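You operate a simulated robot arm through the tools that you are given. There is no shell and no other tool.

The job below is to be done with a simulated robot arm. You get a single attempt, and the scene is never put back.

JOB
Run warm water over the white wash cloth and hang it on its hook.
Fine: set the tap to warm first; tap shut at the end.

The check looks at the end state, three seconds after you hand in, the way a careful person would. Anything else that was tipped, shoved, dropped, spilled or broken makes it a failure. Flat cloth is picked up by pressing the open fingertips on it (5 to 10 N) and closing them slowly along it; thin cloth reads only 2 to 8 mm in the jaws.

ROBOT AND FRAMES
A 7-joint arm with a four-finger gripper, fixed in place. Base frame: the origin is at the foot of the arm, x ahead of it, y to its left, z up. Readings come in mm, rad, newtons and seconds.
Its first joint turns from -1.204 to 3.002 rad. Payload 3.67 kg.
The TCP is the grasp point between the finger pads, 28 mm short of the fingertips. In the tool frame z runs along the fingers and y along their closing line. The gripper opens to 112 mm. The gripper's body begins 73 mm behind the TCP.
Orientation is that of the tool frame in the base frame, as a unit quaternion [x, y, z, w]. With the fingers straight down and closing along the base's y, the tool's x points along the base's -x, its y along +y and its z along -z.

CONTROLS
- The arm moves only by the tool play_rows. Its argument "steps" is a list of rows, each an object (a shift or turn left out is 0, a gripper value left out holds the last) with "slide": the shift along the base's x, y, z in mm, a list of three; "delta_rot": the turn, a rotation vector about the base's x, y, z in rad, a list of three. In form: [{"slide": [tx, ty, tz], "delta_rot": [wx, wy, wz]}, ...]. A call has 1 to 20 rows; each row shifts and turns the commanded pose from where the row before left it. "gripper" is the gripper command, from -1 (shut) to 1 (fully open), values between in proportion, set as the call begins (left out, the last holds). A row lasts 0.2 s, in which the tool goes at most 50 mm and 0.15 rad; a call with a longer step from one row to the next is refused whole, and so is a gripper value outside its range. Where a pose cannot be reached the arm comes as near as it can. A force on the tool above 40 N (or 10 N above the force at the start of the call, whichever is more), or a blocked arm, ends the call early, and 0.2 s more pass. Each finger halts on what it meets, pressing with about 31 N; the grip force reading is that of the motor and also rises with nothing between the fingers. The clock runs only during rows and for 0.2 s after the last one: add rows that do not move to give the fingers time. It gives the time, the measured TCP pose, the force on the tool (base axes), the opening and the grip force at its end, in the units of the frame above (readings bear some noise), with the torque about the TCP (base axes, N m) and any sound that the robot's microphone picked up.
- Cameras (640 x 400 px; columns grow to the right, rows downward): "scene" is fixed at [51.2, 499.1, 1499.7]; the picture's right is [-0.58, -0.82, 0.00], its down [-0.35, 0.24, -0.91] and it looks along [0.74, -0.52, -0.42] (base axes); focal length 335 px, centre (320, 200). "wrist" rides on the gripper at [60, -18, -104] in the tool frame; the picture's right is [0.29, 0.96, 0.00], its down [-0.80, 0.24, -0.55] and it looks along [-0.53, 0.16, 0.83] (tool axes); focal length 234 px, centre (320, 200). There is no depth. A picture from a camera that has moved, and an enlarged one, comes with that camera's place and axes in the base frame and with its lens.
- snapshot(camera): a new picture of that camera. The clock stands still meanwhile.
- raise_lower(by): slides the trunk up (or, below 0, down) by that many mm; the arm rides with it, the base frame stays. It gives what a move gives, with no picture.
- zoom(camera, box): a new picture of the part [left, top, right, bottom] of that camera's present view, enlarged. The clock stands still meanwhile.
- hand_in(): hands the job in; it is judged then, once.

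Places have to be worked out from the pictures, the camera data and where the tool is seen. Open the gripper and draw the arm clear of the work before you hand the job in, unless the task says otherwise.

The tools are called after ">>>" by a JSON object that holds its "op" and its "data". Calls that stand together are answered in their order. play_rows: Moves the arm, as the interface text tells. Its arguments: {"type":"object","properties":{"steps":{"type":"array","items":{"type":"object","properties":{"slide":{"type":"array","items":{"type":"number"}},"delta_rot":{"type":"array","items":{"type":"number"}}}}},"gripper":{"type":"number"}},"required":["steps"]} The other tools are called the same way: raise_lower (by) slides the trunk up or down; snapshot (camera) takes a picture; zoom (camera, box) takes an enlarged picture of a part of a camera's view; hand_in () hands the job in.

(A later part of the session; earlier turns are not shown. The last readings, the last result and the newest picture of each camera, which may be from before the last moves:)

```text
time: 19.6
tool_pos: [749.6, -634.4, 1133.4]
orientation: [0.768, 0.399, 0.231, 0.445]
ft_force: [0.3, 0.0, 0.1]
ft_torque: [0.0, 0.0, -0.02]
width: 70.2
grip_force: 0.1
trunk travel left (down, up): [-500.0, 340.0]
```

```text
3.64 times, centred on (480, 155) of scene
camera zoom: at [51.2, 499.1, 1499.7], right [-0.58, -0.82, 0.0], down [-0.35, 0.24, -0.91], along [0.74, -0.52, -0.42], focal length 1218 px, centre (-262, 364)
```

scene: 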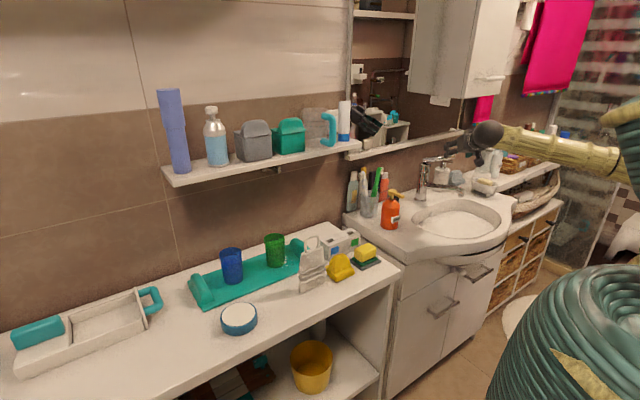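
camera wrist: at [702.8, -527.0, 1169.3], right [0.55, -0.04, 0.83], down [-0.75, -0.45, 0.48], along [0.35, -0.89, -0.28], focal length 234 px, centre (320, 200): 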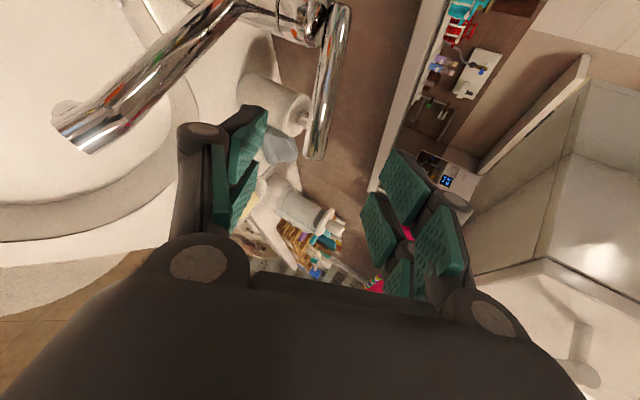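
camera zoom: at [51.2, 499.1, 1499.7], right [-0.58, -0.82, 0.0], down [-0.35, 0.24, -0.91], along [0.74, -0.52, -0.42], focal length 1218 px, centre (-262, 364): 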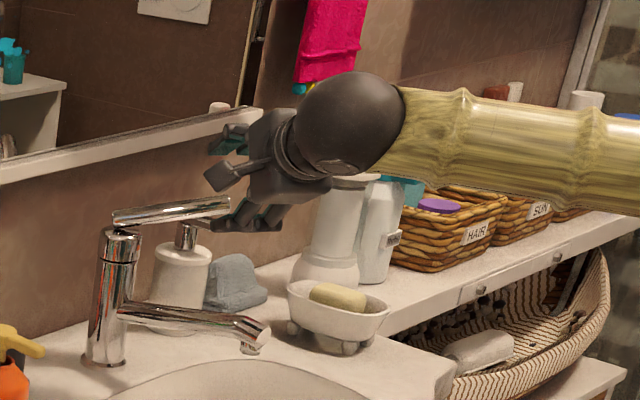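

The roll worked and the lever sits centred between the jaws in the wrist view. I advance 110 mm straight along the approach so the lever is between the upper and lower finger.

>>> {"op": "play_rows", "data": {"steps": [{"slide": [15.6, -10.9, -11]}, {"slide": [15.6, -10.9, -11]}, {"slide": [15.6, -10.9, -11]}, {"slide": [15.6, -10.9, -11]}, {"slide": [15.6, -10.9, -11]}, {"slide": [0, 0, 0]}]}}

>>> {"op": "snapshot", "data": {"camera": "wrist"}}

>>> {"op": "zoom", "data": {"camera": "scene", "box": [400, 120, 520, 210]}}

```text
time: 20.9
tool_pos: [828.0, -688.3, 1078.0]
orientation: [0.768, 0.399, 0.232, 0.444]
ft_force: [-0.4, -0.3, 0.4]
ft_torque: [0.03, 0.04, -0.01]
width: 70.1
grip_force: 0.1
trunk travel left (down, up): [-500.0, 340.0]
```

```text
taken
camera wrist: at [781.0, -581.8, 1113.6], right [0.56, -0.04, 0.83], down [-0.75, -0.44, 0.48], along [0.35, -0.89, -0.28], focal length 234 px, centre (320, 200)
```

wrist: 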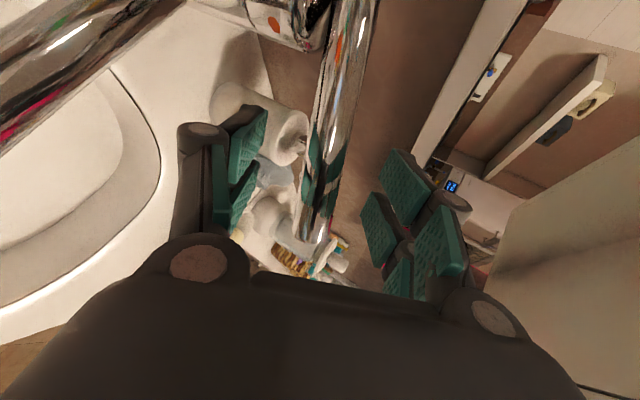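

```text
4.44 times, centred on (460, 165) of scene
camera zoom: at [51.2, 499.1, 1499.7], right [-0.58, -0.82, 0.0], down [-0.35, 0.24, -0.91], along [0.74, -0.52, -0.42], focal length 1489 px, centre (-302, 356)
```

zoom: 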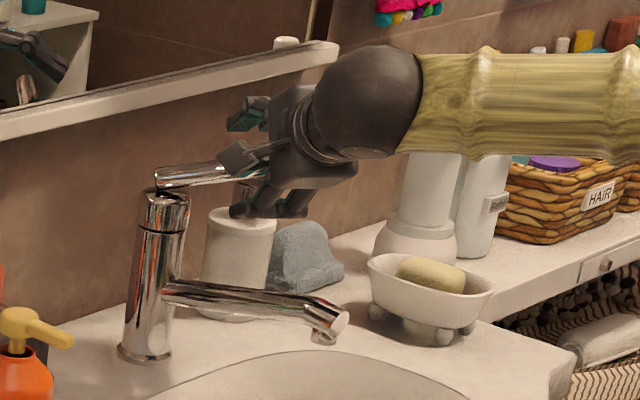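

The lever lies between the jaws, with its end just behind the grasp point. I close gently on it and wait.

>>> {"op": "play_rows", "data": {"steps": [{"slide": [0, 0, 0]}, {"slide": [0, 0, 0]}, {"slide": [0, 0, 0]}], "gripper": -1}}

>>> {"op": "snapshot", "data": {"camera": "wrist"}}

```text
time: 21.8
tool_pos: [827.6, -687.2, 1076.9]
orientation: [0.768, 0.4, 0.231, 0.444]
ft_force: [-7.2, 4.4, -5.1]
ft_torque: [-1.55, 2.15, 0.65]
width: 23.4
grip_force: 45.0
trunk travel left (down, up): [-500.0, 340.0]
```

```text
taken
camera wrist: at [780.7, -581.5, 1112.5], right [0.56, -0.04, 0.83], down [-0.75, -0.45, 0.49], along [0.35, -0.89, -0.28], focal length 234 px, centre (320, 200)
```

wrist: 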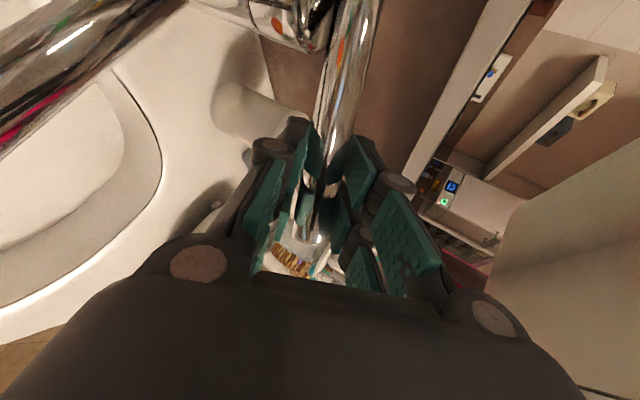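

Gripped at 23.4 mm. With the tap axis at about (895, −640), I now swing the lever left along its arc, turning the tool with it (negative about z), first three small steps to feel the resistance.

>>> {"op": "play_rows", "data": {"steps": [{"slide": [-3.3, 5.0, 0], "delta_rot": [0, 0, -0.0733]}, {"slide": [-2.9, 5.3, 0], "delta_rot": [0, 0, -0.0733]}, {"slide": [-2.5, 5.5, 0], "delta_rot": [0, 0, -0.0733]}, {"slide": [0, 0, 0]}]}}

>>> {"op": "zoom", "data": {"camera": "scene", "box": [400, 120, 520, 210]}}

```text
time: 22.8
tool_pos: [818.5, -672.6, 1076.2]
orientation: [0.808, 0.312, 0.181, 0.466]
ft_force: [-14.2, 8.4, -13.0]
ft_torque: [-0.73, 2.39, 0.99]
width: 23.8
grip_force: 45.8
trunk travel left (down, up): [-500.0, 340.0]
```

```text
4.44 times, centred on (460, 165) of scene
camera zoom: at [51.2, 499.1, 1499.7], right [-0.58, -0.82, 0.0], down [-0.35, 0.24, -0.91], along [0.74, -0.52, -0.42], focal length 1489 px, centre (-302, 356)
```

zoom: 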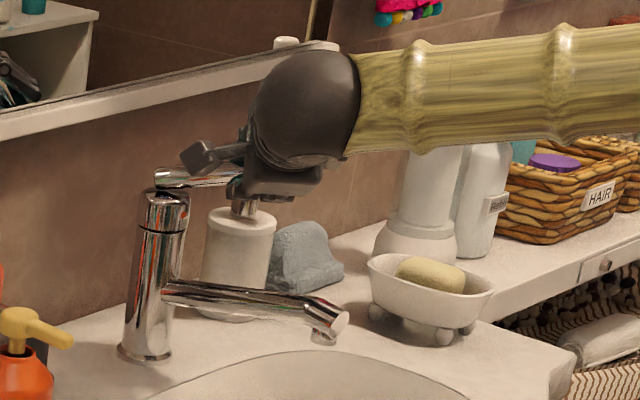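

The lever is following (force ≈ 21 N, pushing me outward and down). I relieve a little (down and outward) and continue the arc.

>>> {"op": "play_rows", "data": {"steps": [{"slide": [-3.1, 5.6, -1.5], "delta_rot": [0, 0, -0.0733]}, {"slide": [-2.7, 5.8, -1], "delta_rot": [0, 0, -0.0733]}, {"slide": [-1.7, 5.8, 0], "delta_rot": [0, 0, -0.0733]}, {"slide": [0, 0, 0]}]}}

>>> {"op": "snapshot", "data": {"camera": "wrist"}}

```text
time: 23.8
tool_pos: [812.5, -653.7, 1075.8]
orientation: [0.836, 0.222, 0.129, 0.485]
ft_force: [7.9, 0.4, -0.1]
ft_torque: [-0.8, 2.64, -0.11]
width: 22.8
grip_force: 44.4
trunk travel left (down, up): [-500.0, 340.0]
```

```text
taken
camera wrist: at [815.7, -537.9, 1111.9], right [0.49, -0.27, 0.83], down [-0.87, -0.08, 0.48], along [-0.06, -0.96, -0.27], focal length 234 px, centre (320, 200)
```

wrist: 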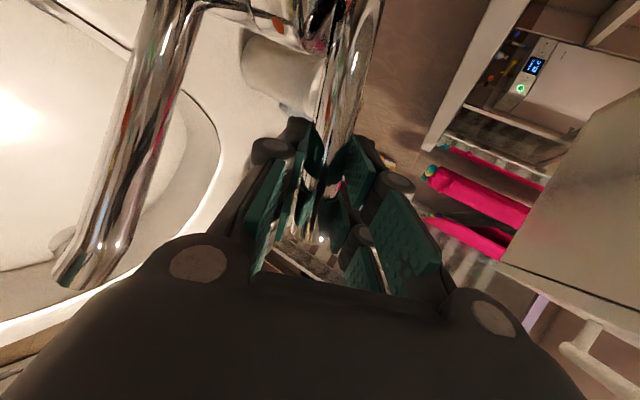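

Forces dropped; the lever is about 9° right of centre now. There's a lit display visible at the upper right that might show water temperature, so I zoom in on it.

>>> {"op": "zoom", "data": {"camera": "wrist", "box": [490, 40, 570, 110]}}

>>> {"op": "zoom", "data": {"camera": "wrist", "box": [230, 0, 400, 110]}}

```text
5.71 times, centred on (530, 75) of wrist
camera zoom: at [815.7, -537.9, 1111.9], right [0.49, -0.27, 0.83], down [-0.87, -0.08, 0.48], along [-0.06, -0.96, -0.27], focal length 1338 px, centre (-880, 914)
```

zoom: 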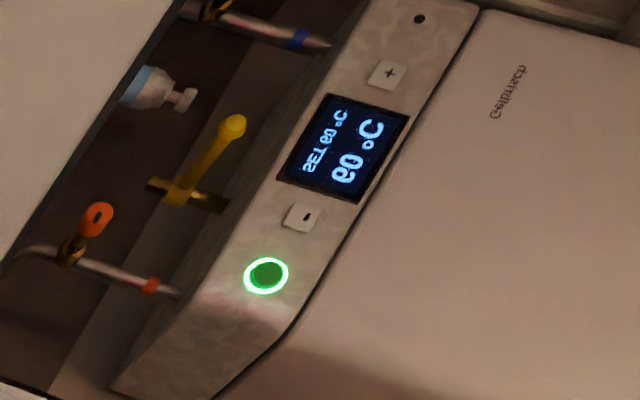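

```text
3.64 times, centred on (315, 55) of wrist
camera zoom: at [815.7, -537.9, 1111.9], right [0.49, -0.27, 0.83], down [-0.87, -0.08, 0.48], along [-0.06, -0.96, -0.27], focal length 852 px, centre (338, 727)
```

zoom: 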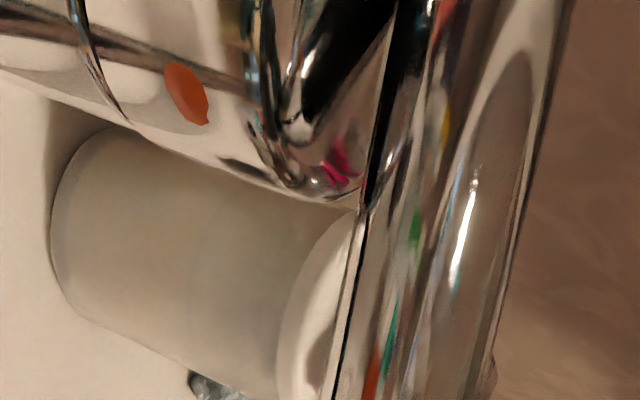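

The boiler (seen in the mirror) reads 60 °C, so "warm" should be about the middle of the mixer, slightly left. I bring the lever to just left of centre, in line with the spout.

>>> {"op": "play_rows", "data": {"steps": [{"slide": [0.1, 5.4, 0], "delta_rot": [0, 0, -0.0667]}, {"slide": [-0.1, 5.4, 0], "delta_rot": [0, 0, -0.0667]}, {"slide": [0.3, 5.5, 0], "delta_rot": [0, 0, -0.0667]}, {"slide": [0, 0, 0]}]}}

>>> {"op": "snapshot", "data": {"camera": "wrist"}}

>>> {"op": "zoom", "data": {"camera": "scene", "box": [400, 120, 520, 210]}}

```text
time: 24.8
tool_pos: [811.5, -637.3, 1076.3]
orientation: [0.854, 0.137, 0.08, 0.495]
ft_force: [-0.5, 3.1, 3.5]
ft_torque: [-0.08, 2.58, 0.24]
width: 22.8
grip_force: 45.2
trunk travel left (down, up): [-500.0, 340.0]
```

```text
taken
camera wrist: at [837.5, -524.0, 1111.9], right [0.42, -0.36, 0.83], down [-0.87, 0.09, 0.48], along [-0.25, -0.93, -0.28], focal length 234 px, centre (320, 200)
```

wrist: 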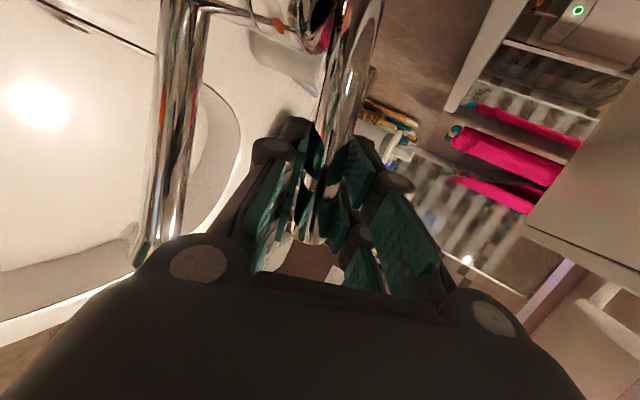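

```text
4.44 times, centred on (460, 165) of scene
camera zoom: at [51.2, 499.1, 1499.7], right [-0.58, -0.82, 0.0], down [-0.35, 0.24, -0.91], along [0.74, -0.52, -0.42], focal length 1489 px, centre (-302, 356)
```

zoom: 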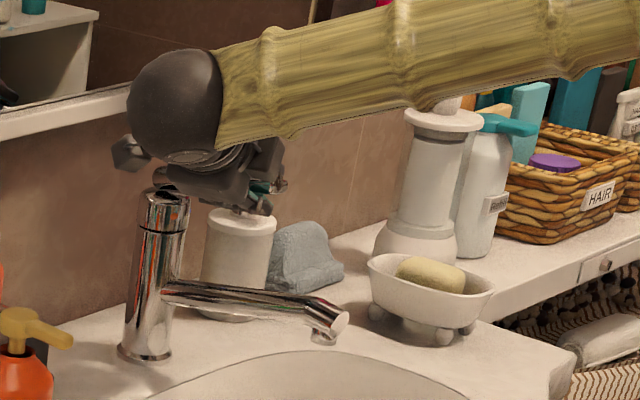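

The lever is now nearly in line with the spout. I nudge it ~3° further left for a safe warm mix, then lift it along its pivot arc by about 12° to open the water, watching for sound and force.

>>> {"op": "play_rows", "data": {"steps": [{"slide": [0.2, 4.3, 0], "delta_rot": [0, 0, -0.052]}, {"slide": [0, 0, 0]}, {"slide": [1.8, 0, 5.7], "delta_rot": [0, 0.07, 0]}, {"slide": [2.2, 0, 5.6], "delta_rot": [0, 0.07, 0]}, {"slide": [2.6, 0, 5.4], "delta_rot": [0, 0.07, 0]}, {"slide": [0, 0, 0]}]}}

>>> {"op": "snapshot", "data": {"camera": "wrist"}}

>>> {"op": "zoom", "data": {"camera": "scene", "box": [400, 120, 520, 240]}}

```text
time: 26.1
tool_pos: [819.0, -632.1, 1090.5]
orientation: [0.859, 0.169, -0.024, 0.482]
ft_force: [-16.9, 21.9, -18.7]
ft_torque: [1.08, 2.15, 1.48]
width: 21.2
grip_force: 45.3
trunk travel left (down, up): [-500.0, 340.0]
```

```text
taken
camera wrist: at [857.1, -520.4, 1119.9], right [0.57, -0.38, 0.73], down [-0.74, 0.14, 0.66], along [-0.35, -0.91, -0.21], focal length 234 px, centre (320, 200)
```

wrist: 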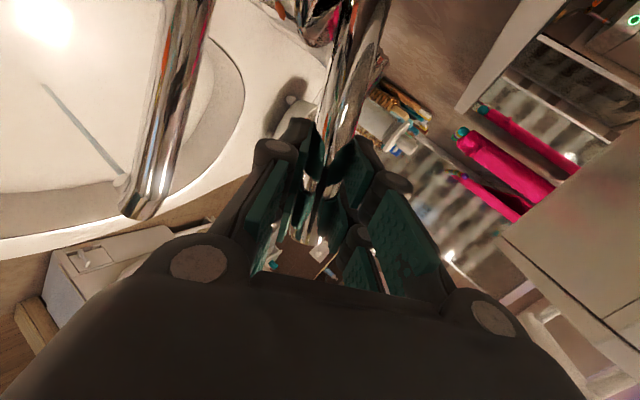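

```text
3.33 times, centred on (460, 180) of scene
camera zoom: at [51.2, 499.1, 1499.7], right [-0.58, -0.82, 0.0], down [-0.35, 0.24, -0.91], along [0.74, -0.52, -0.42], focal length 1117 px, centre (-147, 267)
```

zoom: 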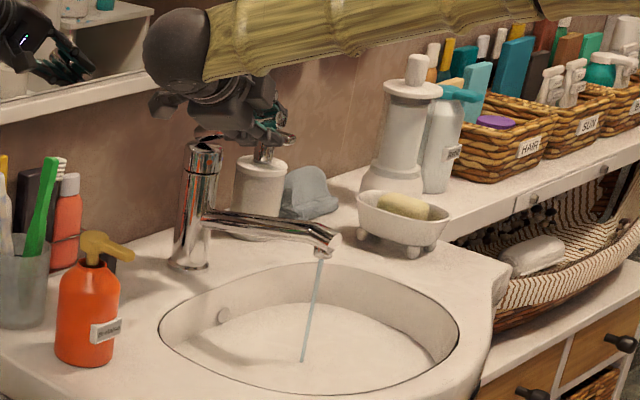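

Water is running in a thin stream from the spout. I release the lever, wait, and back straight out along the approach axis.

>>> {"op": "play_rows", "data": {"steps": [{"slide": [0, 0, 0]}, {"slide": [0, 0, 0]}, {"slide": [0, 0, 0]}], "gripper": 0.25}}

>>> {"op": "play_rows", "data": {"steps": [{"slide": [-3, 20.9, 13.3]}, {"slide": [-3, 20.9, 13.3]}, {"slide": [-3, 20.9, 13.3]}, {"slide": [-3, 20.9, 13.3]}, {"slide": [-3, 20.9, 13.3]}]}}

>>> {"op": "snapshot", "data": {"camera": "wrist"}}

>>> {"op": "zoom", "data": {"camera": "scene", "box": [380, 110, 520, 240]}}

```text
time: 26.9
tool_pos: [819.4, -634.0, 1092.8]
orientation: [0.86, 0.167, -0.023, 0.482]
ft_force: [1.4, -0.2, -0.1]
ft_torque: [0.0, -0.01, 0.02]
width: 70.1
grip_force: 0.1
trunk travel left (down, up): [-500.0, 340.0]
```

```text
time: 28.1
tool_pos: [801.2, -528.5, 1160.3]
orientation: [0.86, 0.166, -0.024, 0.483]
ft_force: [-0.9, 0.0, -0.2]
ft_torque: [0.02, 0.01, -0.01]
width: 69.9
grip_force: 0.1
trunk travel left (down, up): [-500.0, 340.0]
```

```text
taken
camera wrist: at [840.6, -416.5, 1187.8], right [0.57, -0.38, 0.73], down [-0.74, 0.14, 0.65], along [-0.35, -0.91, -0.21], focal length 234 px, centre (320, 200)
```

wrist: 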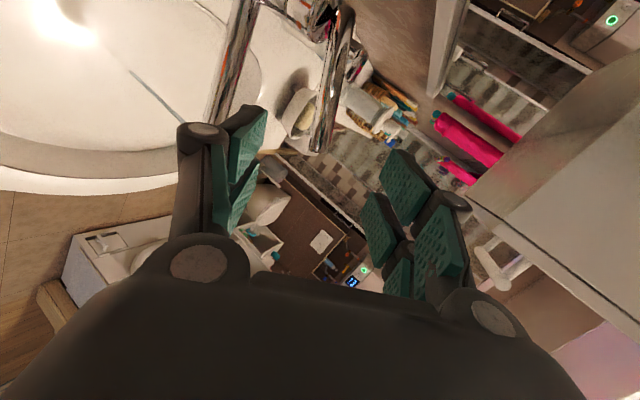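

```text
3.08 times, centred on (450, 175) of scene
camera zoom: at [51.2, 499.1, 1499.7], right [-0.58, -0.82, 0.0], down [-0.35, 0.24, -0.91], along [0.74, -0.52, -0.42], focal length 1031 px, centre (-80, 277)
```

zoom: 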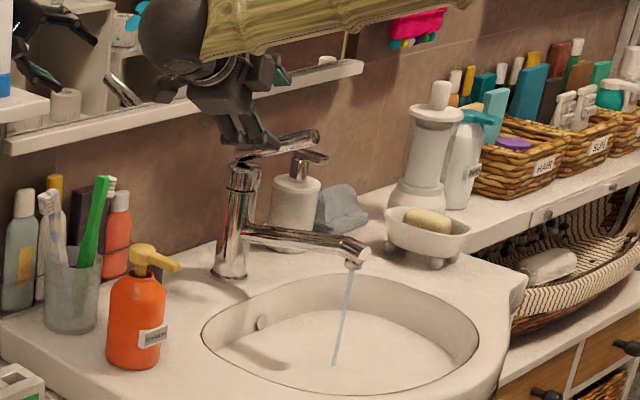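

The lever stays up and the warm water runs. I now withdraw toward the robot, rotate the tool back to heading straight ahead pitched 60°, and go to a viewing spot in front of the white cloth.

>>> {"op": "play_rows", "data": {"steps": [{"slide": [-40, 5, 5], "delta_rot": [-0.0653, 0.0533, 0.1204]}, {"slide": [-40, 5, 5], "delta_rot": [-0.0653, 0.0533, 0.1204]}, {"slide": [-40, 10, 0], "delta_rot": [-0.0653, 0.0533, 0.1204]}, {"slide": [-40, 20, 0], "delta_rot": [-0.0653, 0.0533, 0.1204]}, {"slide": [-30, 35, 0], "delta_rot": [-0.0653, 0.0533, 0.1204]}, {"slide": [-20, 40, 0], "delta_rot": [-0.0653, 0.0533, 0.1204]}, {"slide": [0, 45, -5], "delta_rot": [-0.0653, 0.0533, 0.1204]}, {"slide": [0, 45, -10], "delta_rot": [-0.0653, 0.0533, 0.1204]}, {"slide": [0, 45, -10], "delta_rot": [-0.0653, 0.0533, 0.1204]}, {"slide": [0, 45, -15], "delta_rot": [-0.0653, 0.0533, 0.1204]}, {"slide": [0, 45, -15], "delta_rot": [-0.0653, 0.0533, 0.1204]}, {"slide": [0, 45, -15], "delta_rot": [-0.0653, 0.0533, 0.1204]}, {"slide": [0, 45, -15], "delta_rot": [-0.0653, 0.0533, 0.1204]}, {"slide": [0, 45, -15], "delta_rot": [-0.0653, 0.0533, 0.1204]}, {"slide": [0, 45, -15], "delta_rot": [-0.0653, 0.0533, 0.1204]}, {"slide": [0, 45, -15], "delta_rot": [-0.0653, 0.0533, 0.1204]}, {"slide": [-10, 30, 0]}, {"slide": [-10, 0, 0]}], "gripper": 1}}

>>> {"op": "snapshot", "data": {"camera": "wrist"}}

>>> {"op": "snapshot", "data": {"camera": "scene"}}

```text
time: 31.9
tool_pos: [576.7, 68.0, 1041.6]
orientation: [0.0, 0.866, -0.001, 0.5]
ft_force: [-0.1, 0.5, -0.9]
ft_torque: [0.01, 0.05, 0.03]
width: 112.0
grip_force: 0.2
out of reach, approached as far as the arm can: row 11
trunk travel left (down, up): [-500.0, 340.0]
```

```text
taken
camera wrist: at [456.4, 49.6, 1040.7], right [-0.15, 0.96, -0.25], down [-0.08, 0.24, 0.97], along [0.99, 0.16, 0.04], focal length 234 px, centre (320, 200)
```

wrist: 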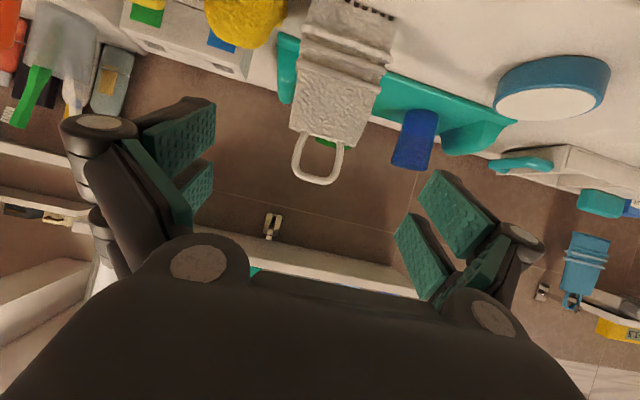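

```text
taken
```

scene: 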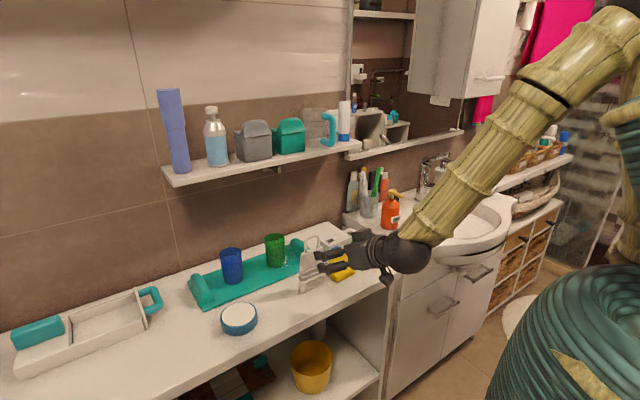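

Now I'm in front of the cloth with the empty hook also visible at (272,225). I zoom on the cloth, the hook and the way the blue one hangs.

>>> {"op": "zoom", "data": {"camera": "wrist", "box": [240, 0, 440, 200]}}

>>> {"op": "zoom", "data": {"camera": "wrist", "box": [230, 190, 330, 270]}}

>>> {"op": "zoom", "data": {"camera": "wrist", "box": [520, 220, 620, 320]}}

>>> {"op": "zoom", "data": {"camera": "scene", "box": [270, 220, 390, 310]}}

```text
2.00 times, centred on (340, 100) of wrist
camera zoom: at [456.4, 49.6, 1040.7], right [-0.15, 0.96, -0.25], down [-0.08, 0.24, 0.97], along [0.99, 0.16, 0.04], focal length 468 px, centre (280, 400)
```

zoom: 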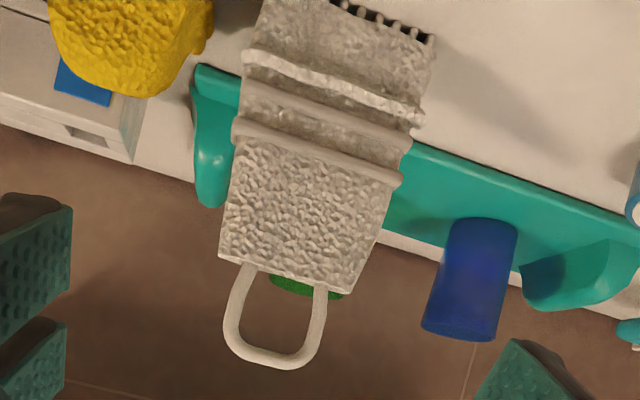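

```text
5.00 times, centred on (280, 230) of wrist
camera zoom: at [456.4, 49.6, 1040.7], right [-0.15, 0.96, -0.25], down [-0.08, 0.24, 0.97], along [0.99, 0.16, 0.04], focal length 1171 px, centre (520, 50)
```

zoom: 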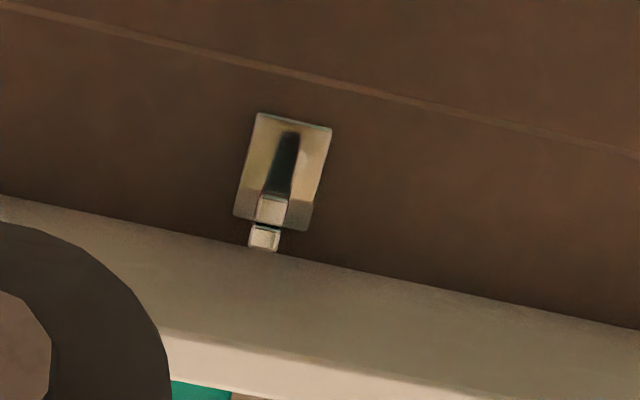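

```text
4.00 times, centred on (570, 270) of wrist
camera zoom: at [456.4, 49.6, 1040.7], right [-0.15, 0.96, -0.25], down [-0.08, 0.24, 0.97], along [0.99, 0.16, 0.04], focal length 937 px, centre (-680, -80)
```

zoom: 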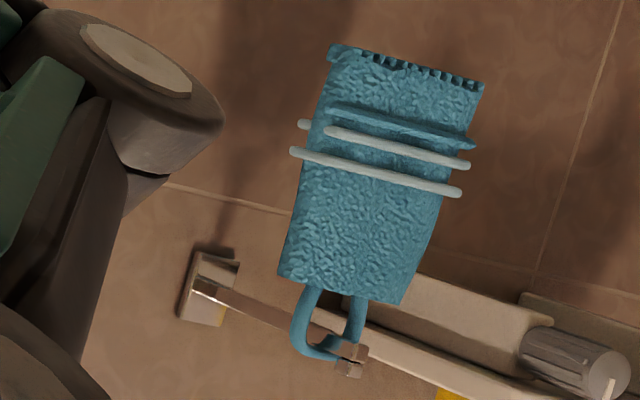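

```text
4.44 times, centred on (330, 265) of scene
camera zoom: at [51.2, 499.1, 1499.7], right [-0.58, -0.82, 0.0], down [-0.35, 0.24, -0.91], along [0.74, -0.52, -0.42], focal length 1489 px, centre (276, -89)
```

zoom: 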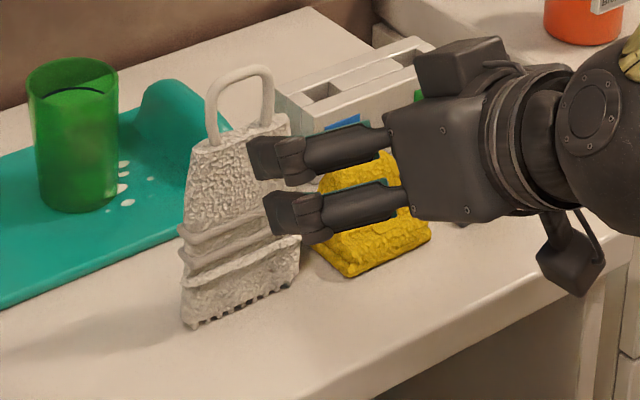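

Geometry: cloth centre ≈ (690, 73), body top z ≈ 988, loop up to z ≈ 1035; hook lip at (915, 45.5), bar top ≈ 1148, lip top ≈ 1159, shelf underside ≈ 1181. I move to a pre-grasp in line with the cloth, pitch reduced to 0.85 rad.

>>> {"op": "play_rows", "data": {"steps": [{"slide": [20, 2, -8], "delta_rot": [0, 0.1, 0]}, {"slide": [20, 2, -8], "delta_rot": [0, 0.1, 0]}, {"slide": [0, 0, 0]}]}}

>>> {"op": "snapshot", "data": {"camera": "wrist"}}

>>> {"op": "zoom", "data": {"camera": "scene", "box": [270, 210, 410, 310]}}

```text
time: 32.8
tool_pos: [615.9, 71.1, 1025.5]
orientation: [-0.001, 0.912, 0.0, 0.411]
ft_force: [0.3, -0.3, 1.0]
ft_torque: [0.0, 0.0, 0.02]
width: 112.0
grip_force: 0.1
trunk travel left (down, up): [-500.0, 340.0]
```

```text
taken
camera wrist: at [498.4, 53.6, 1048.5], right [-0.19, 0.96, -0.22], down [0.11, 0.24, 0.96], along [0.97, 0.16, -0.15], focal length 234 px, centre (320, 200)
```

wrist: 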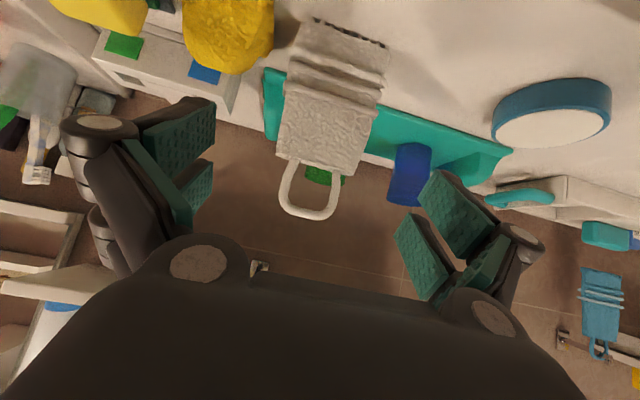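

```text
4.00 times, centred on (340, 260) of scene
camera zoom: at [51.2, 499.1, 1499.7], right [-0.58, -0.82, 0.0], down [-0.35, 0.24, -0.91], along [0.74, -0.52, -0.42], focal length 1340 px, centre (240, -40)
```

zoom: 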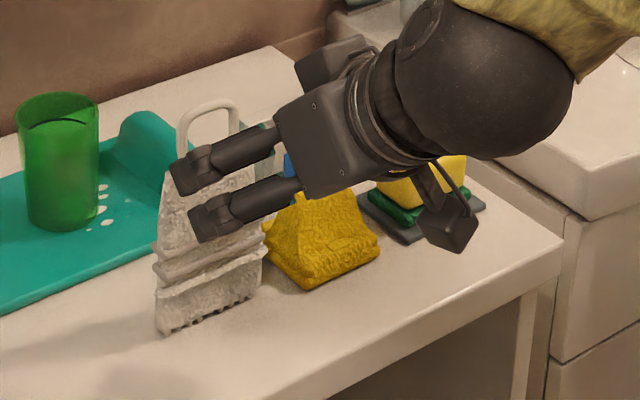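

The cloth is square to the jaws with its centre at y ≈ 73.5, so I advance along the approach axis to bring the fingers to both sides of the upper body.

>>> {"op": "play_rows", "data": {"steps": [{"slide": [14.9, 0.5, -13.4]}, {"slide": [14.9, 0.5, -13.4]}, {"slide": [14.9, 0.5, -13.4]}, {"slide": [14.9, 0.5, -13.4]}, {"slide": [14.9, 0.5, -13.4]}, {"slide": [0, 0, 0]}]}}

>>> {"op": "snapshot", "data": {"camera": "wrist"}}

>>> {"op": "zoom", "data": {"camera": "scene", "box": [270, 210, 410, 310]}}

```text
time: 34.1
tool_pos: [691.0, 73.0, 958.0]
orientation: [0.0, 0.911, -0.001, 0.412]
ft_force: [-0.3, 0.2, 0.6]
ft_torque: [0.01, -0.02, -0.01]
width: 112.1
grip_force: 0.2
trunk travel left (down, up): [-500.0, 340.0]
```

```text
taken
camera wrist: at [573.3, 56.3, 981.6], right [-0.19, 0.96, -0.22], down [0.11, 0.24, 0.96], along [0.97, 0.16, -0.15], focal length 234 px, centre (320, 200)
```

wrist: 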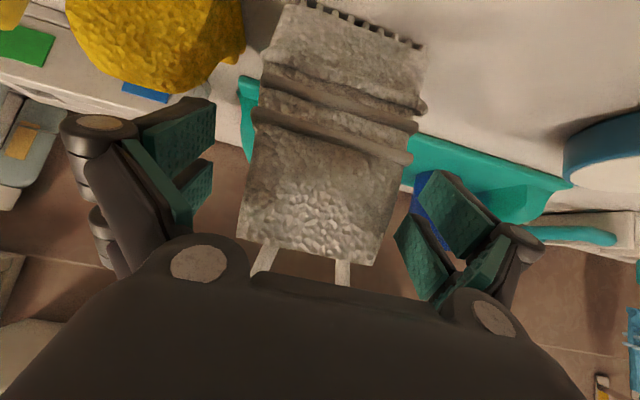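

```text
4.00 times, centred on (340, 260) of scene
camera zoom: at [51.2, 499.1, 1499.7], right [-0.58, -0.82, 0.0], down [-0.35, 0.24, -0.91], along [0.74, -0.52, -0.42], focal length 1340 px, centre (240, -40)
```

zoom: 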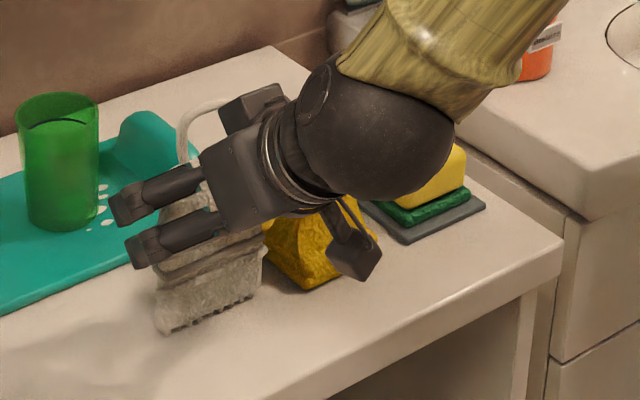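

Fingers flank the body symmetrically. I close in stages, first to ~78 mm, to see whether it resists.

>>> {"op": "play_rows", "data": {"steps": [{"slide": [0, 0, 0]}, {"slide": [0, 0, 0]}], "gripper": 0.4}}

>>> {"op": "play_rows", "data": {"steps": [{"slide": [0, 0, 0]}, {"slide": [0, 0, 0]}], "gripper": 0.2}}

>>> {"op": "snapshot", "data": {"camera": "wrist"}}

```text
time: 34.8
tool_pos: [689.9, 74.0, 957.1]
orientation: [0.0, 0.912, 0.0, 0.411]
ft_force: [0.0, 0.0, 2.4]
ft_torque: [-0.02, 0.03, -0.01]
width: 89.1
grip_force: 31.1
trunk travel left (down, up): [-500.0, 340.0]
```

```text
time: 35.4
tool_pos: [691.4, 74.0, 956.7]
orientation: [0.0, 0.911, -0.001, 0.411]
ft_force: [0.7, -0.4, 1.7]
ft_torque: [-0.01, -0.05, 0.0]
width: 89.0
grip_force: 30.8
trunk travel left (down, up): [-500.0, 340.0]
```

```text
taken
camera wrist: at [573.3, 56.4, 981.6], right [-0.19, 0.96, -0.22], down [0.11, 0.24, 0.96], along [0.97, 0.16, -0.15], focal length 234 px, centre (320, 200)
```

wrist: 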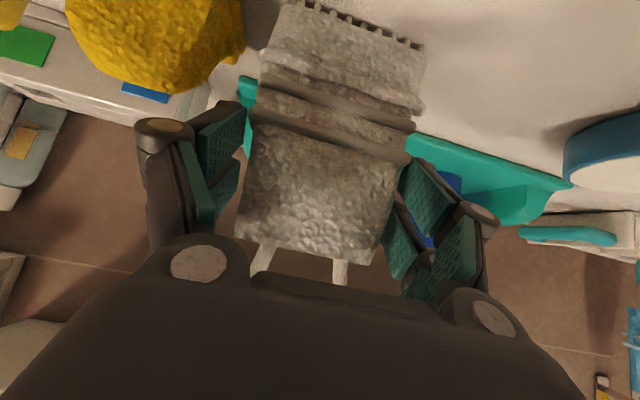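

It halts firmly at 89 mm — a solid shape, but touching only at the upper fold ridge (z ≈ 934). For a steadier hold on both ridges (z ≈ 934 and 908) I reopen, drop 28 mm, and close again.

>>> {"op": "play_rows", "data": {"steps": [{"slide": [0, 0, 0]}, {"slide": [0, 0, 0]}, {"slide": [0, 0, -14]}, {"slide": [0, 0, -14]}, {"slide": [0, 0, 0]}], "gripper": 1}}

>>> {"op": "play_rows", "data": {"steps": [{"slide": [0, 0, 0]}, {"slide": [0, 0, 0]}, {"slide": [0, 0, 0]}], "gripper": 0.0}}

>>> {"op": "snapshot", "data": {"camera": "wrist"}}

>>> {"op": "zoom", "data": {"camera": "scene", "box": [270, 210, 410, 310]}}

```text
time: 36.5
tool_pos: [691.3, 73.0, 929.8]
orientation: [0.0, 0.912, -0.001, 0.41]
ft_force: [-0.4, -0.3, -0.8]
ft_torque: [-0.02, 0.01, -0.01]
width: 112.1
grip_force: 0.0
trunk travel left (down, up): [-500.0, 340.0]
```

```text
time: 37.4
tool_pos: [691.2, 73.3, 929.1]
orientation: [-0.001, 0.912, 0.0, 0.41]
ft_force: [-0.8, -0.4, -0.2]
ft_torque: [-0.03, 0.0, 0.01]
width: 89.2
grip_force: 31.5
trunk travel left (down, up): [-500.0, 340.0]
```

```text
taken
camera wrist: at [573.2, 56.0, 953.3], right [-0.19, 0.96, -0.22], down [0.11, 0.24, 0.96], along [0.97, 0.16, -0.15], focal length 234 px, centre (320, 200)
```

wrist: 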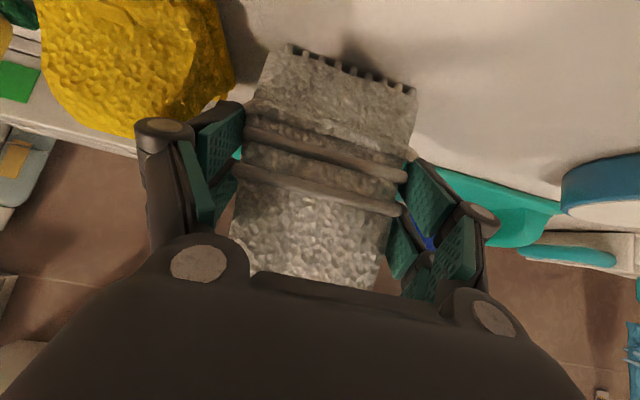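

```text
4.00 times, centred on (340, 260) of scene
camera zoom: at [51.2, 499.1, 1499.7], right [-0.58, -0.82, 0.0], down [-0.35, 0.24, -0.91], along [0.74, -0.52, -0.42], focal length 1340 px, centre (240, -40)
```

zoom: 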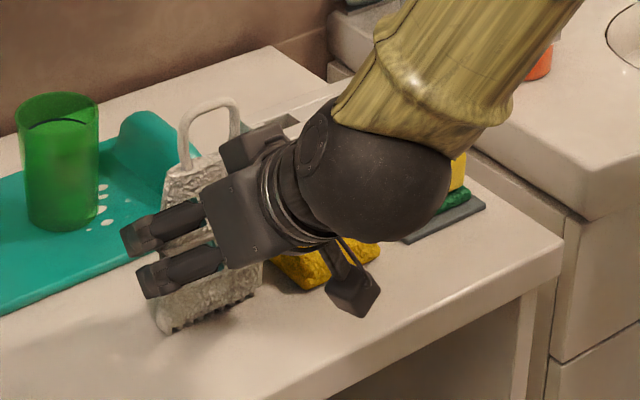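

Same 89 mm width, a firm planar grip. I lift slowly 45 mm and check that the cloth comes along without disturbing the yellow one.

>>> {"op": "play_rows", "data": {"steps": [{"slide": [0, 0, 8]}, {"slide": [0, 0, 12]}, {"slide": [0, 0, 12]}, {"slide": [0, 0, 13]}, {"slide": [0, 0, 0]}], "gripper": -0.2}}

>>> {"op": "snapshot", "data": {"camera": "wrist"}}

>>> {"op": "snapshot", "data": {"camera": "scene"}}

```text
time: 38.5
tool_pos: [690.4, 72.0, 974.6]
orientation: [-0.001, 0.912, 0.0, 0.411]
ft_force: [0.1, -0.9, 0.4]
ft_torque: [0.02, 0.0, 0.01]
width: 89.0
grip_force: 30.6
trunk travel left (down, up): [-500.0, 340.0]
```

```text
taken
camera wrist: at [573.2, 55.4, 998.0], right [-0.19, 0.96, -0.22], down [0.11, 0.24, 0.96], along [0.97, 0.16, -0.15], focal length 234 px, centre (320, 200)
```

wrist: 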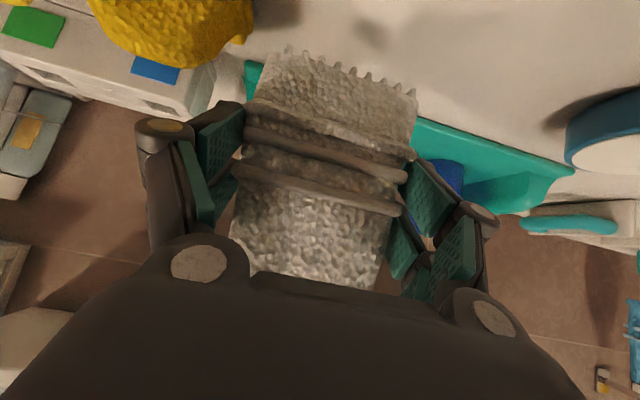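

```text
taken
```

scene: 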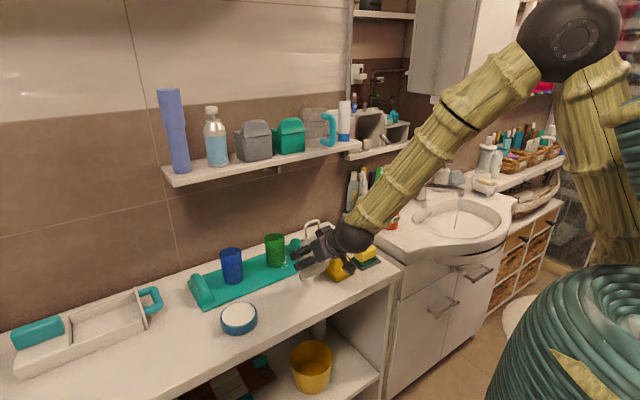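

The cloth is held firmly. I back off, rise, and carry it over to the sink while turning the tool to heading −90°, so it will arrive beside the spout from the left with the wrist clear of the rim.

>>> {"op": "play_rows", "data": {"steps": [{"slide": [-30, 0, 38]}, {"slide": [-30, 0, 38]}, {"slide": [-30, 0, 38]}, {"slide": [0, -45, 0], "delta_rot": [0, 0, -0.1]}, {"slide": [0, -45, 0], "delta_rot": [0, 0, -0.11]}, {"slide": [0, -45, 0], "delta_rot": [0, 0, -0.12]}, {"slide": [0, -45, 0], "delta_rot": [0, 0, -0.12]}, {"slide": [0, -45, 0], "delta_rot": [0, 0, -0.12]}, {"slide": [0, -45, 0], "delta_rot": [0, 0, -0.12]}, {"slide": [0, -45, 0], "delta_rot": [0, 0, -0.12]}, {"slide": [0, -45, 0], "delta_rot": [0, 0, -0.12]}, {"slide": [19, -44, 0], "delta_rot": [0, 0, -0.12]}, {"slide": [19, -44, 0], "delta_rot": [0, 0, -0.12]}, {"slide": [19, -44, 0], "delta_rot": [0, 0, -0.12]}, {"slide": [19, -44, 0], "delta_rot": [0, 0, -0.12]}, {"slide": [19, -44, 0], "delta_rot": [0, 0, -0.16]}]}}

```text
refused: row 16 steps farther than a row can; nothing moved
```

The last row's turn was over the limit; I resend with the turns spread out.

>>> {"op": "play_rows", "data": {"steps": [{"slide": [-30, 0, 38]}, {"slide": [-30, 0, 38]}, {"slide": [-30, 0, 38]}, {"slide": [0, -45, 0], "delta_rot": [0, 0, -0.11]}, {"slide": [0, -45, 0], "delta_rot": [0, 0, -0.12]}, {"slide": [0, -45, 0], "delta_rot": [0, 0, -0.12]}, {"slide": [0, -45, 0], "delta_rot": [0, 0, -0.12]}, {"slide": [0, -45, 0], "delta_rot": [0, 0, -0.12]}, {"slide": [0, -45, 0], "delta_rot": [0, 0, -0.12]}, {"slide": [0, -45, 0], "delta_rot": [0, 0, -0.12]}, {"slide": [0, -45, 0], "delta_rot": [0, 0, -0.12]}, {"slide": [19, -44, 0], "delta_rot": [0, 0, -0.12]}, {"slide": [19, -44, 0], "delta_rot": [0, 0, -0.12]}, {"slide": [19, -44, 0], "delta_rot": [0, 0, -0.12]}, {"slide": [19, -44, 0], "delta_rot": [0, 0, -0.12]}, {"slide": [19, -44, 0], "delta_rot": [0, 0, -0.14]}]}}

>>> {"op": "snapshot", "data": {"camera": "wrist"}}

>>> {"op": "snapshot", "data": {"camera": "scene"}}

```text
time: 42.0
tool_pos: [696.6, -510.2, 1086.1]
orientation: [0.645, 0.645, -0.291, 0.288]
ft_force: [0.2, -1.3, -0.9]
ft_torque: [0.01, 0.0, -0.02]
width: 89.3
grip_force: 30.5
trunk travel left (down, up): [-500.0, 340.0]
```

```text
taken
camera wrist: at [679.1, -391.8, 1110.8], right [0.96, 0.19, -0.22], down [0.24, -0.11, 0.96], along [0.16, -0.97, -0.16], focal length 234 px, centre (320, 200)
```

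wrist: 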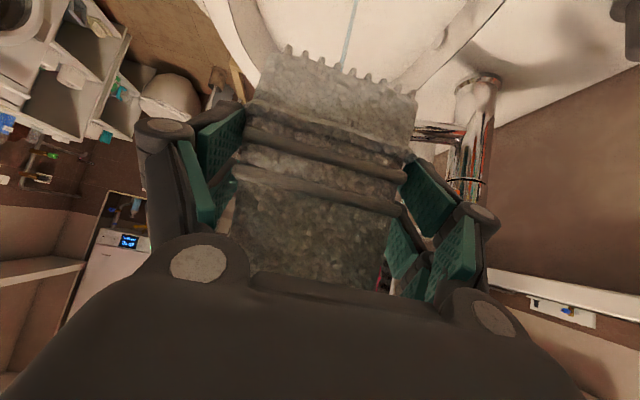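

```text
taken
```

scene: 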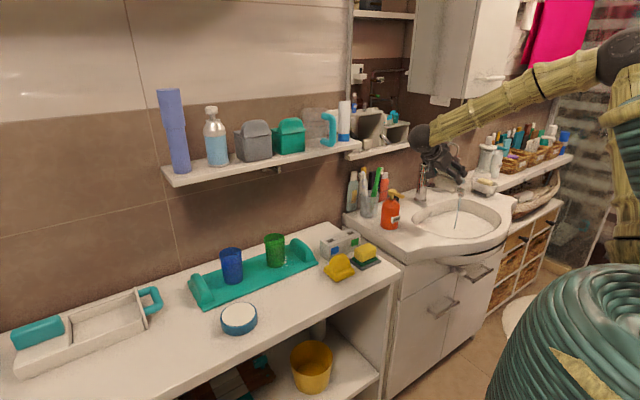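

The stream is at about (712, −642) and visible ahead of the cloth. I tilt the cloth 0.35 rad (bottom toward the stream) and descend beside the spout to z ≈ 897 at y ≈ −590.

>>> {"op": "play_rows", "data": {"steps": [{"slide": [5, -20, 0], "delta_rot": [-0.1167, 0, 0]}, {"slide": [5, -20, 0], "delta_rot": [-0.1167, 0, 0]}, {"slide": [5, -20, 0], "delta_rot": [-0.1166, 0, 0]}, {"slide": [0, -10, -35]}, {"slide": [0, -10, -35]}, {"slide": [0, 0, -35]}, {"slide": [0, 0, -35]}, {"slide": [0, 0, -30]}, {"slide": [0, 0, -20]}, {"slide": [0, 0, 0]}]}}

>>> {"op": "snapshot", "data": {"camera": "wrist"}}

>>> {"op": "zoom", "data": {"camera": "scene", "box": [380, 120, 530, 240]}}

```text
time: 43.9
tool_pos: [710.8, -586.7, 908.9]
orientation: [0.583, 0.584, -0.4, 0.399]
ft_force: [-5.7, 4.3, 12.7]
ft_torque: [1.98, 0.53, 0.78]
width: 89.1
grip_force: 30.8
trunk travel left (down, up): [-500.0, 340.0]
stopped in row 9: the force on the tool passed its limit at 64 N (the readings are from after the stop); the commanded pose is now the measured one
```

```text
taken
camera wrist: at [692.8, -466.9, 891.0], right [0.96, 0.11, -0.27], down [0.24, 0.23, 0.94], along [0.16, -0.97, 0.19], focal length 234 px, centre (320, 200)
```

wrist: 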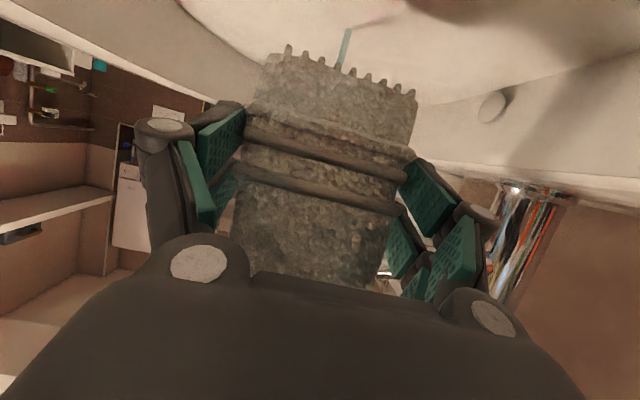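

```text
3.33 times, centred on (455, 180) of scene
camera zoom: at [51.2, 499.1, 1499.7], right [-0.58, -0.82, 0.0], down [-0.35, 0.24, -0.91], along [0.74, -0.52, -0.42], focal length 1117 px, centre (-130, 267)
```

zoom: 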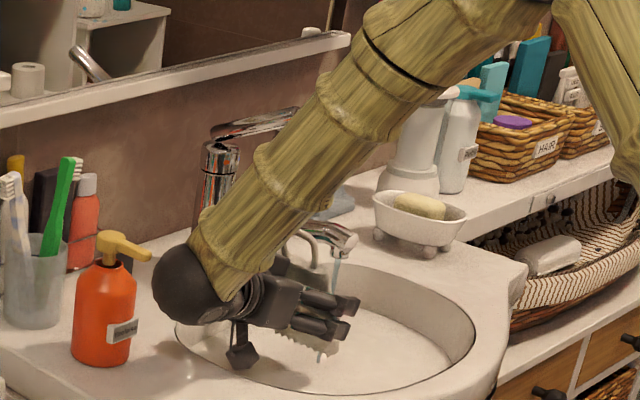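

It stopped at z ≈ 909 — most likely the wrist-camera housing touched the basin's left rim (camera at y ≈ −467, z 891). I raise 16 mm, move right so the camera is over the bowl, and then lower gently.

>>> {"op": "play_rows", "data": {"steps": [{"slide": [0, 0, 16]}, {"slide": [1, -13, 0]}, {"slide": [0, -13, 0]}, {"slide": [0, 0, 0]}]}}

>>> {"op": "zoom", "data": {"camera": "scene", "box": [380, 120, 530, 240]}}

>>> {"op": "snapshot", "data": {"camera": "wrist"}}

```text
time: 44.9
tool_pos: [713.4, -612.6, 924.6]
orientation: [0.583, 0.584, -0.4, 0.399]
ft_force: [-0.2, -0.4, -0.1]
ft_torque: [0.0, 0.02, 0.0]
width: 89.3
grip_force: 31.8
trunk travel left (down, up): [-500.0, 340.0]
```

```text
3.33 times, centred on (455, 180) of scene
camera zoom: at [51.2, 499.1, 1499.7], right [-0.58, -0.82, 0.0], down [-0.35, 0.24, -0.91], along [0.74, -0.52, -0.42], focal length 1117 px, centre (-130, 267)
```

zoom: 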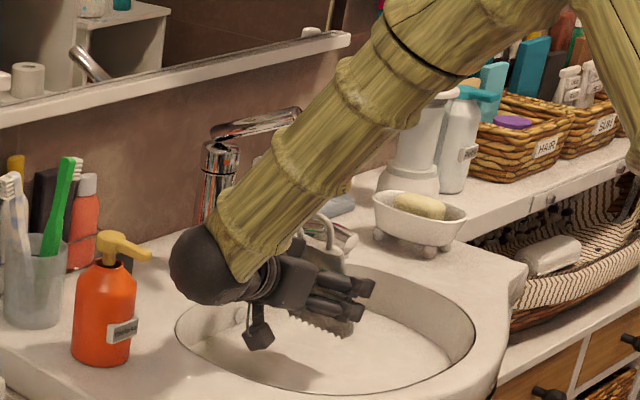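

```text
taken
camera wrist: at [694.5, -493.5, 905.9], right [0.96, 0.11, -0.27], down [0.24, 0.23, 0.94], along [0.16, -0.97, 0.19], focal length 234 px, centre (320, 200)
```

wrist: 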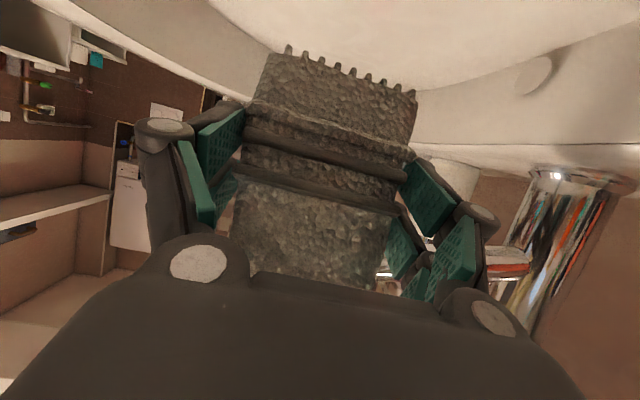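

The stream no longer shows below the cloth, so it seems already intercepted by the cloth's lower part. I zoom in on the nozzle area to verify before going a little deeper.

>>> {"op": "zoom", "data": {"camera": "scene", "box": [430, 175, 490, 225]}}

>>> {"op": "zoom", "data": {"camera": "wrist", "box": [220, 20, 440, 160]}}

```text
8.00 times, centred on (460, 200) of scene
camera zoom: at [51.2, 499.1, 1499.7], right [-0.58, -0.82, 0.0], down [-0.35, 0.24, -0.91], along [0.74, -0.52, -0.42], focal length 2680 px, centre (-800, 200)
```

zoom: 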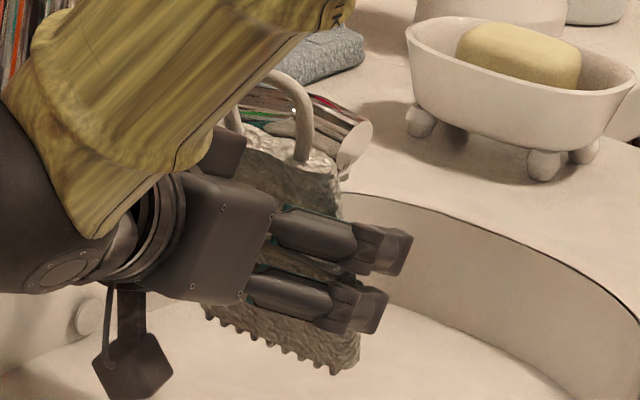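

```text
2.86 times, centred on (330, 90) of wrist
camera zoom: at [694.5, -493.5, 905.9], right [0.96, 0.11, -0.27], down [0.24, 0.23, 0.94], along [0.16, -0.97, 0.19], focal length 669 px, centre (291, 514)
```

zoom: 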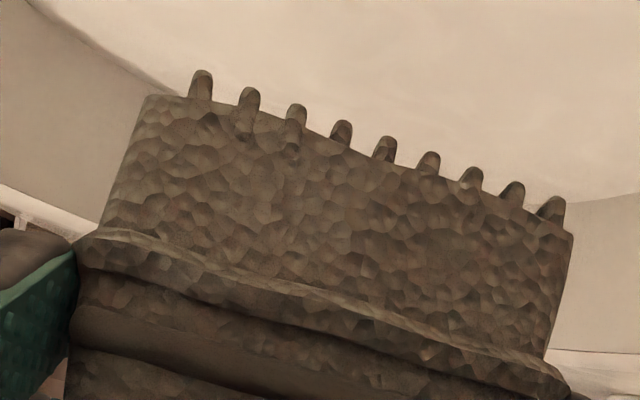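

The cloth has darkened — it's being wetted. I lower it a bit further into the stream and hold for about 3 s, shifting slightly in x to wet it well.

>>> {"op": "play_rows", "data": {"steps": [{"slide": [0, 0, -8]}, {"slide": [0, -3, -4]}, {"slide": [0, 0, 0]}, {"slide": [0, 0, 0]}, {"slide": [8, 0, 0]}, {"slide": [8, 0, 0]}, {"slide": [0, 0, 0]}, {"slide": [0, 0, 0]}, {"slide": [-8, 0, 0]}, {"slide": [-8, 0, 0]}, {"slide": [-8, 0, 0]}, {"slide": [-8, 0, 0]}, {"slide": [0, 0, 0]}, {"slide": [0, 0, 0]}, {"slide": [8, 0, 0]}, {"slide": [8, 0, 0]}, {"slide": [0, 0, 0]}, {"slide": [0, 0, 0]}]}}

>>> {"op": "zoom", "data": {"camera": "scene", "box": [430, 175, 490, 225]}}

>>> {"op": "snapshot", "data": {"camera": "wrist"}}

```text
time: 48.7
tool_pos: [711.8, -615.6, 912.7]
orientation: [0.583, 0.583, -0.4, 0.399]
ft_force: [-0.4, 0.0, 0.2]
ft_torque: [-0.02, 0.0, -0.01]
width: 89.1
grip_force: 30.7
trunk travel left (down, up): [-500.0, 340.0]
```

```text
8.00 times, centred on (460, 200) of scene
camera zoom: at [51.2, 499.1, 1499.7], right [-0.58, -0.82, 0.0], down [-0.35, 0.24, -0.91], along [0.74, -0.52, -0.42], focal length 2680 px, centre (-800, 200)
```

zoom: 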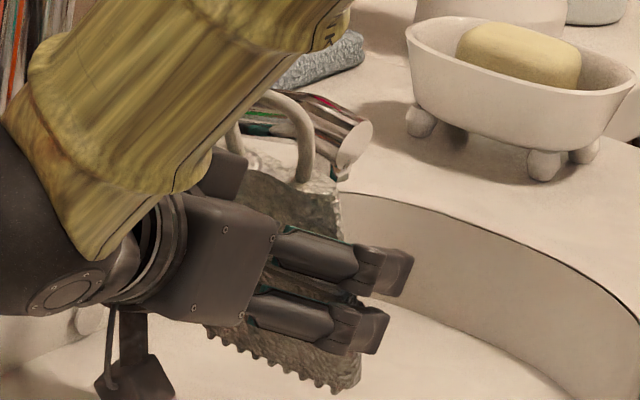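

```text
taken
camera wrist: at [693.8, -496.7, 894.2], right [0.96, 0.11, -0.27], down [0.24, 0.23, 0.94], along [0.16, -0.97, 0.19], focal length 234 px, centre (320, 200)
```

wrist: 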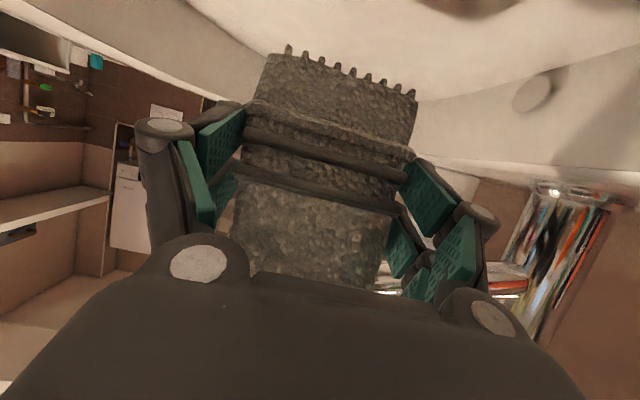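

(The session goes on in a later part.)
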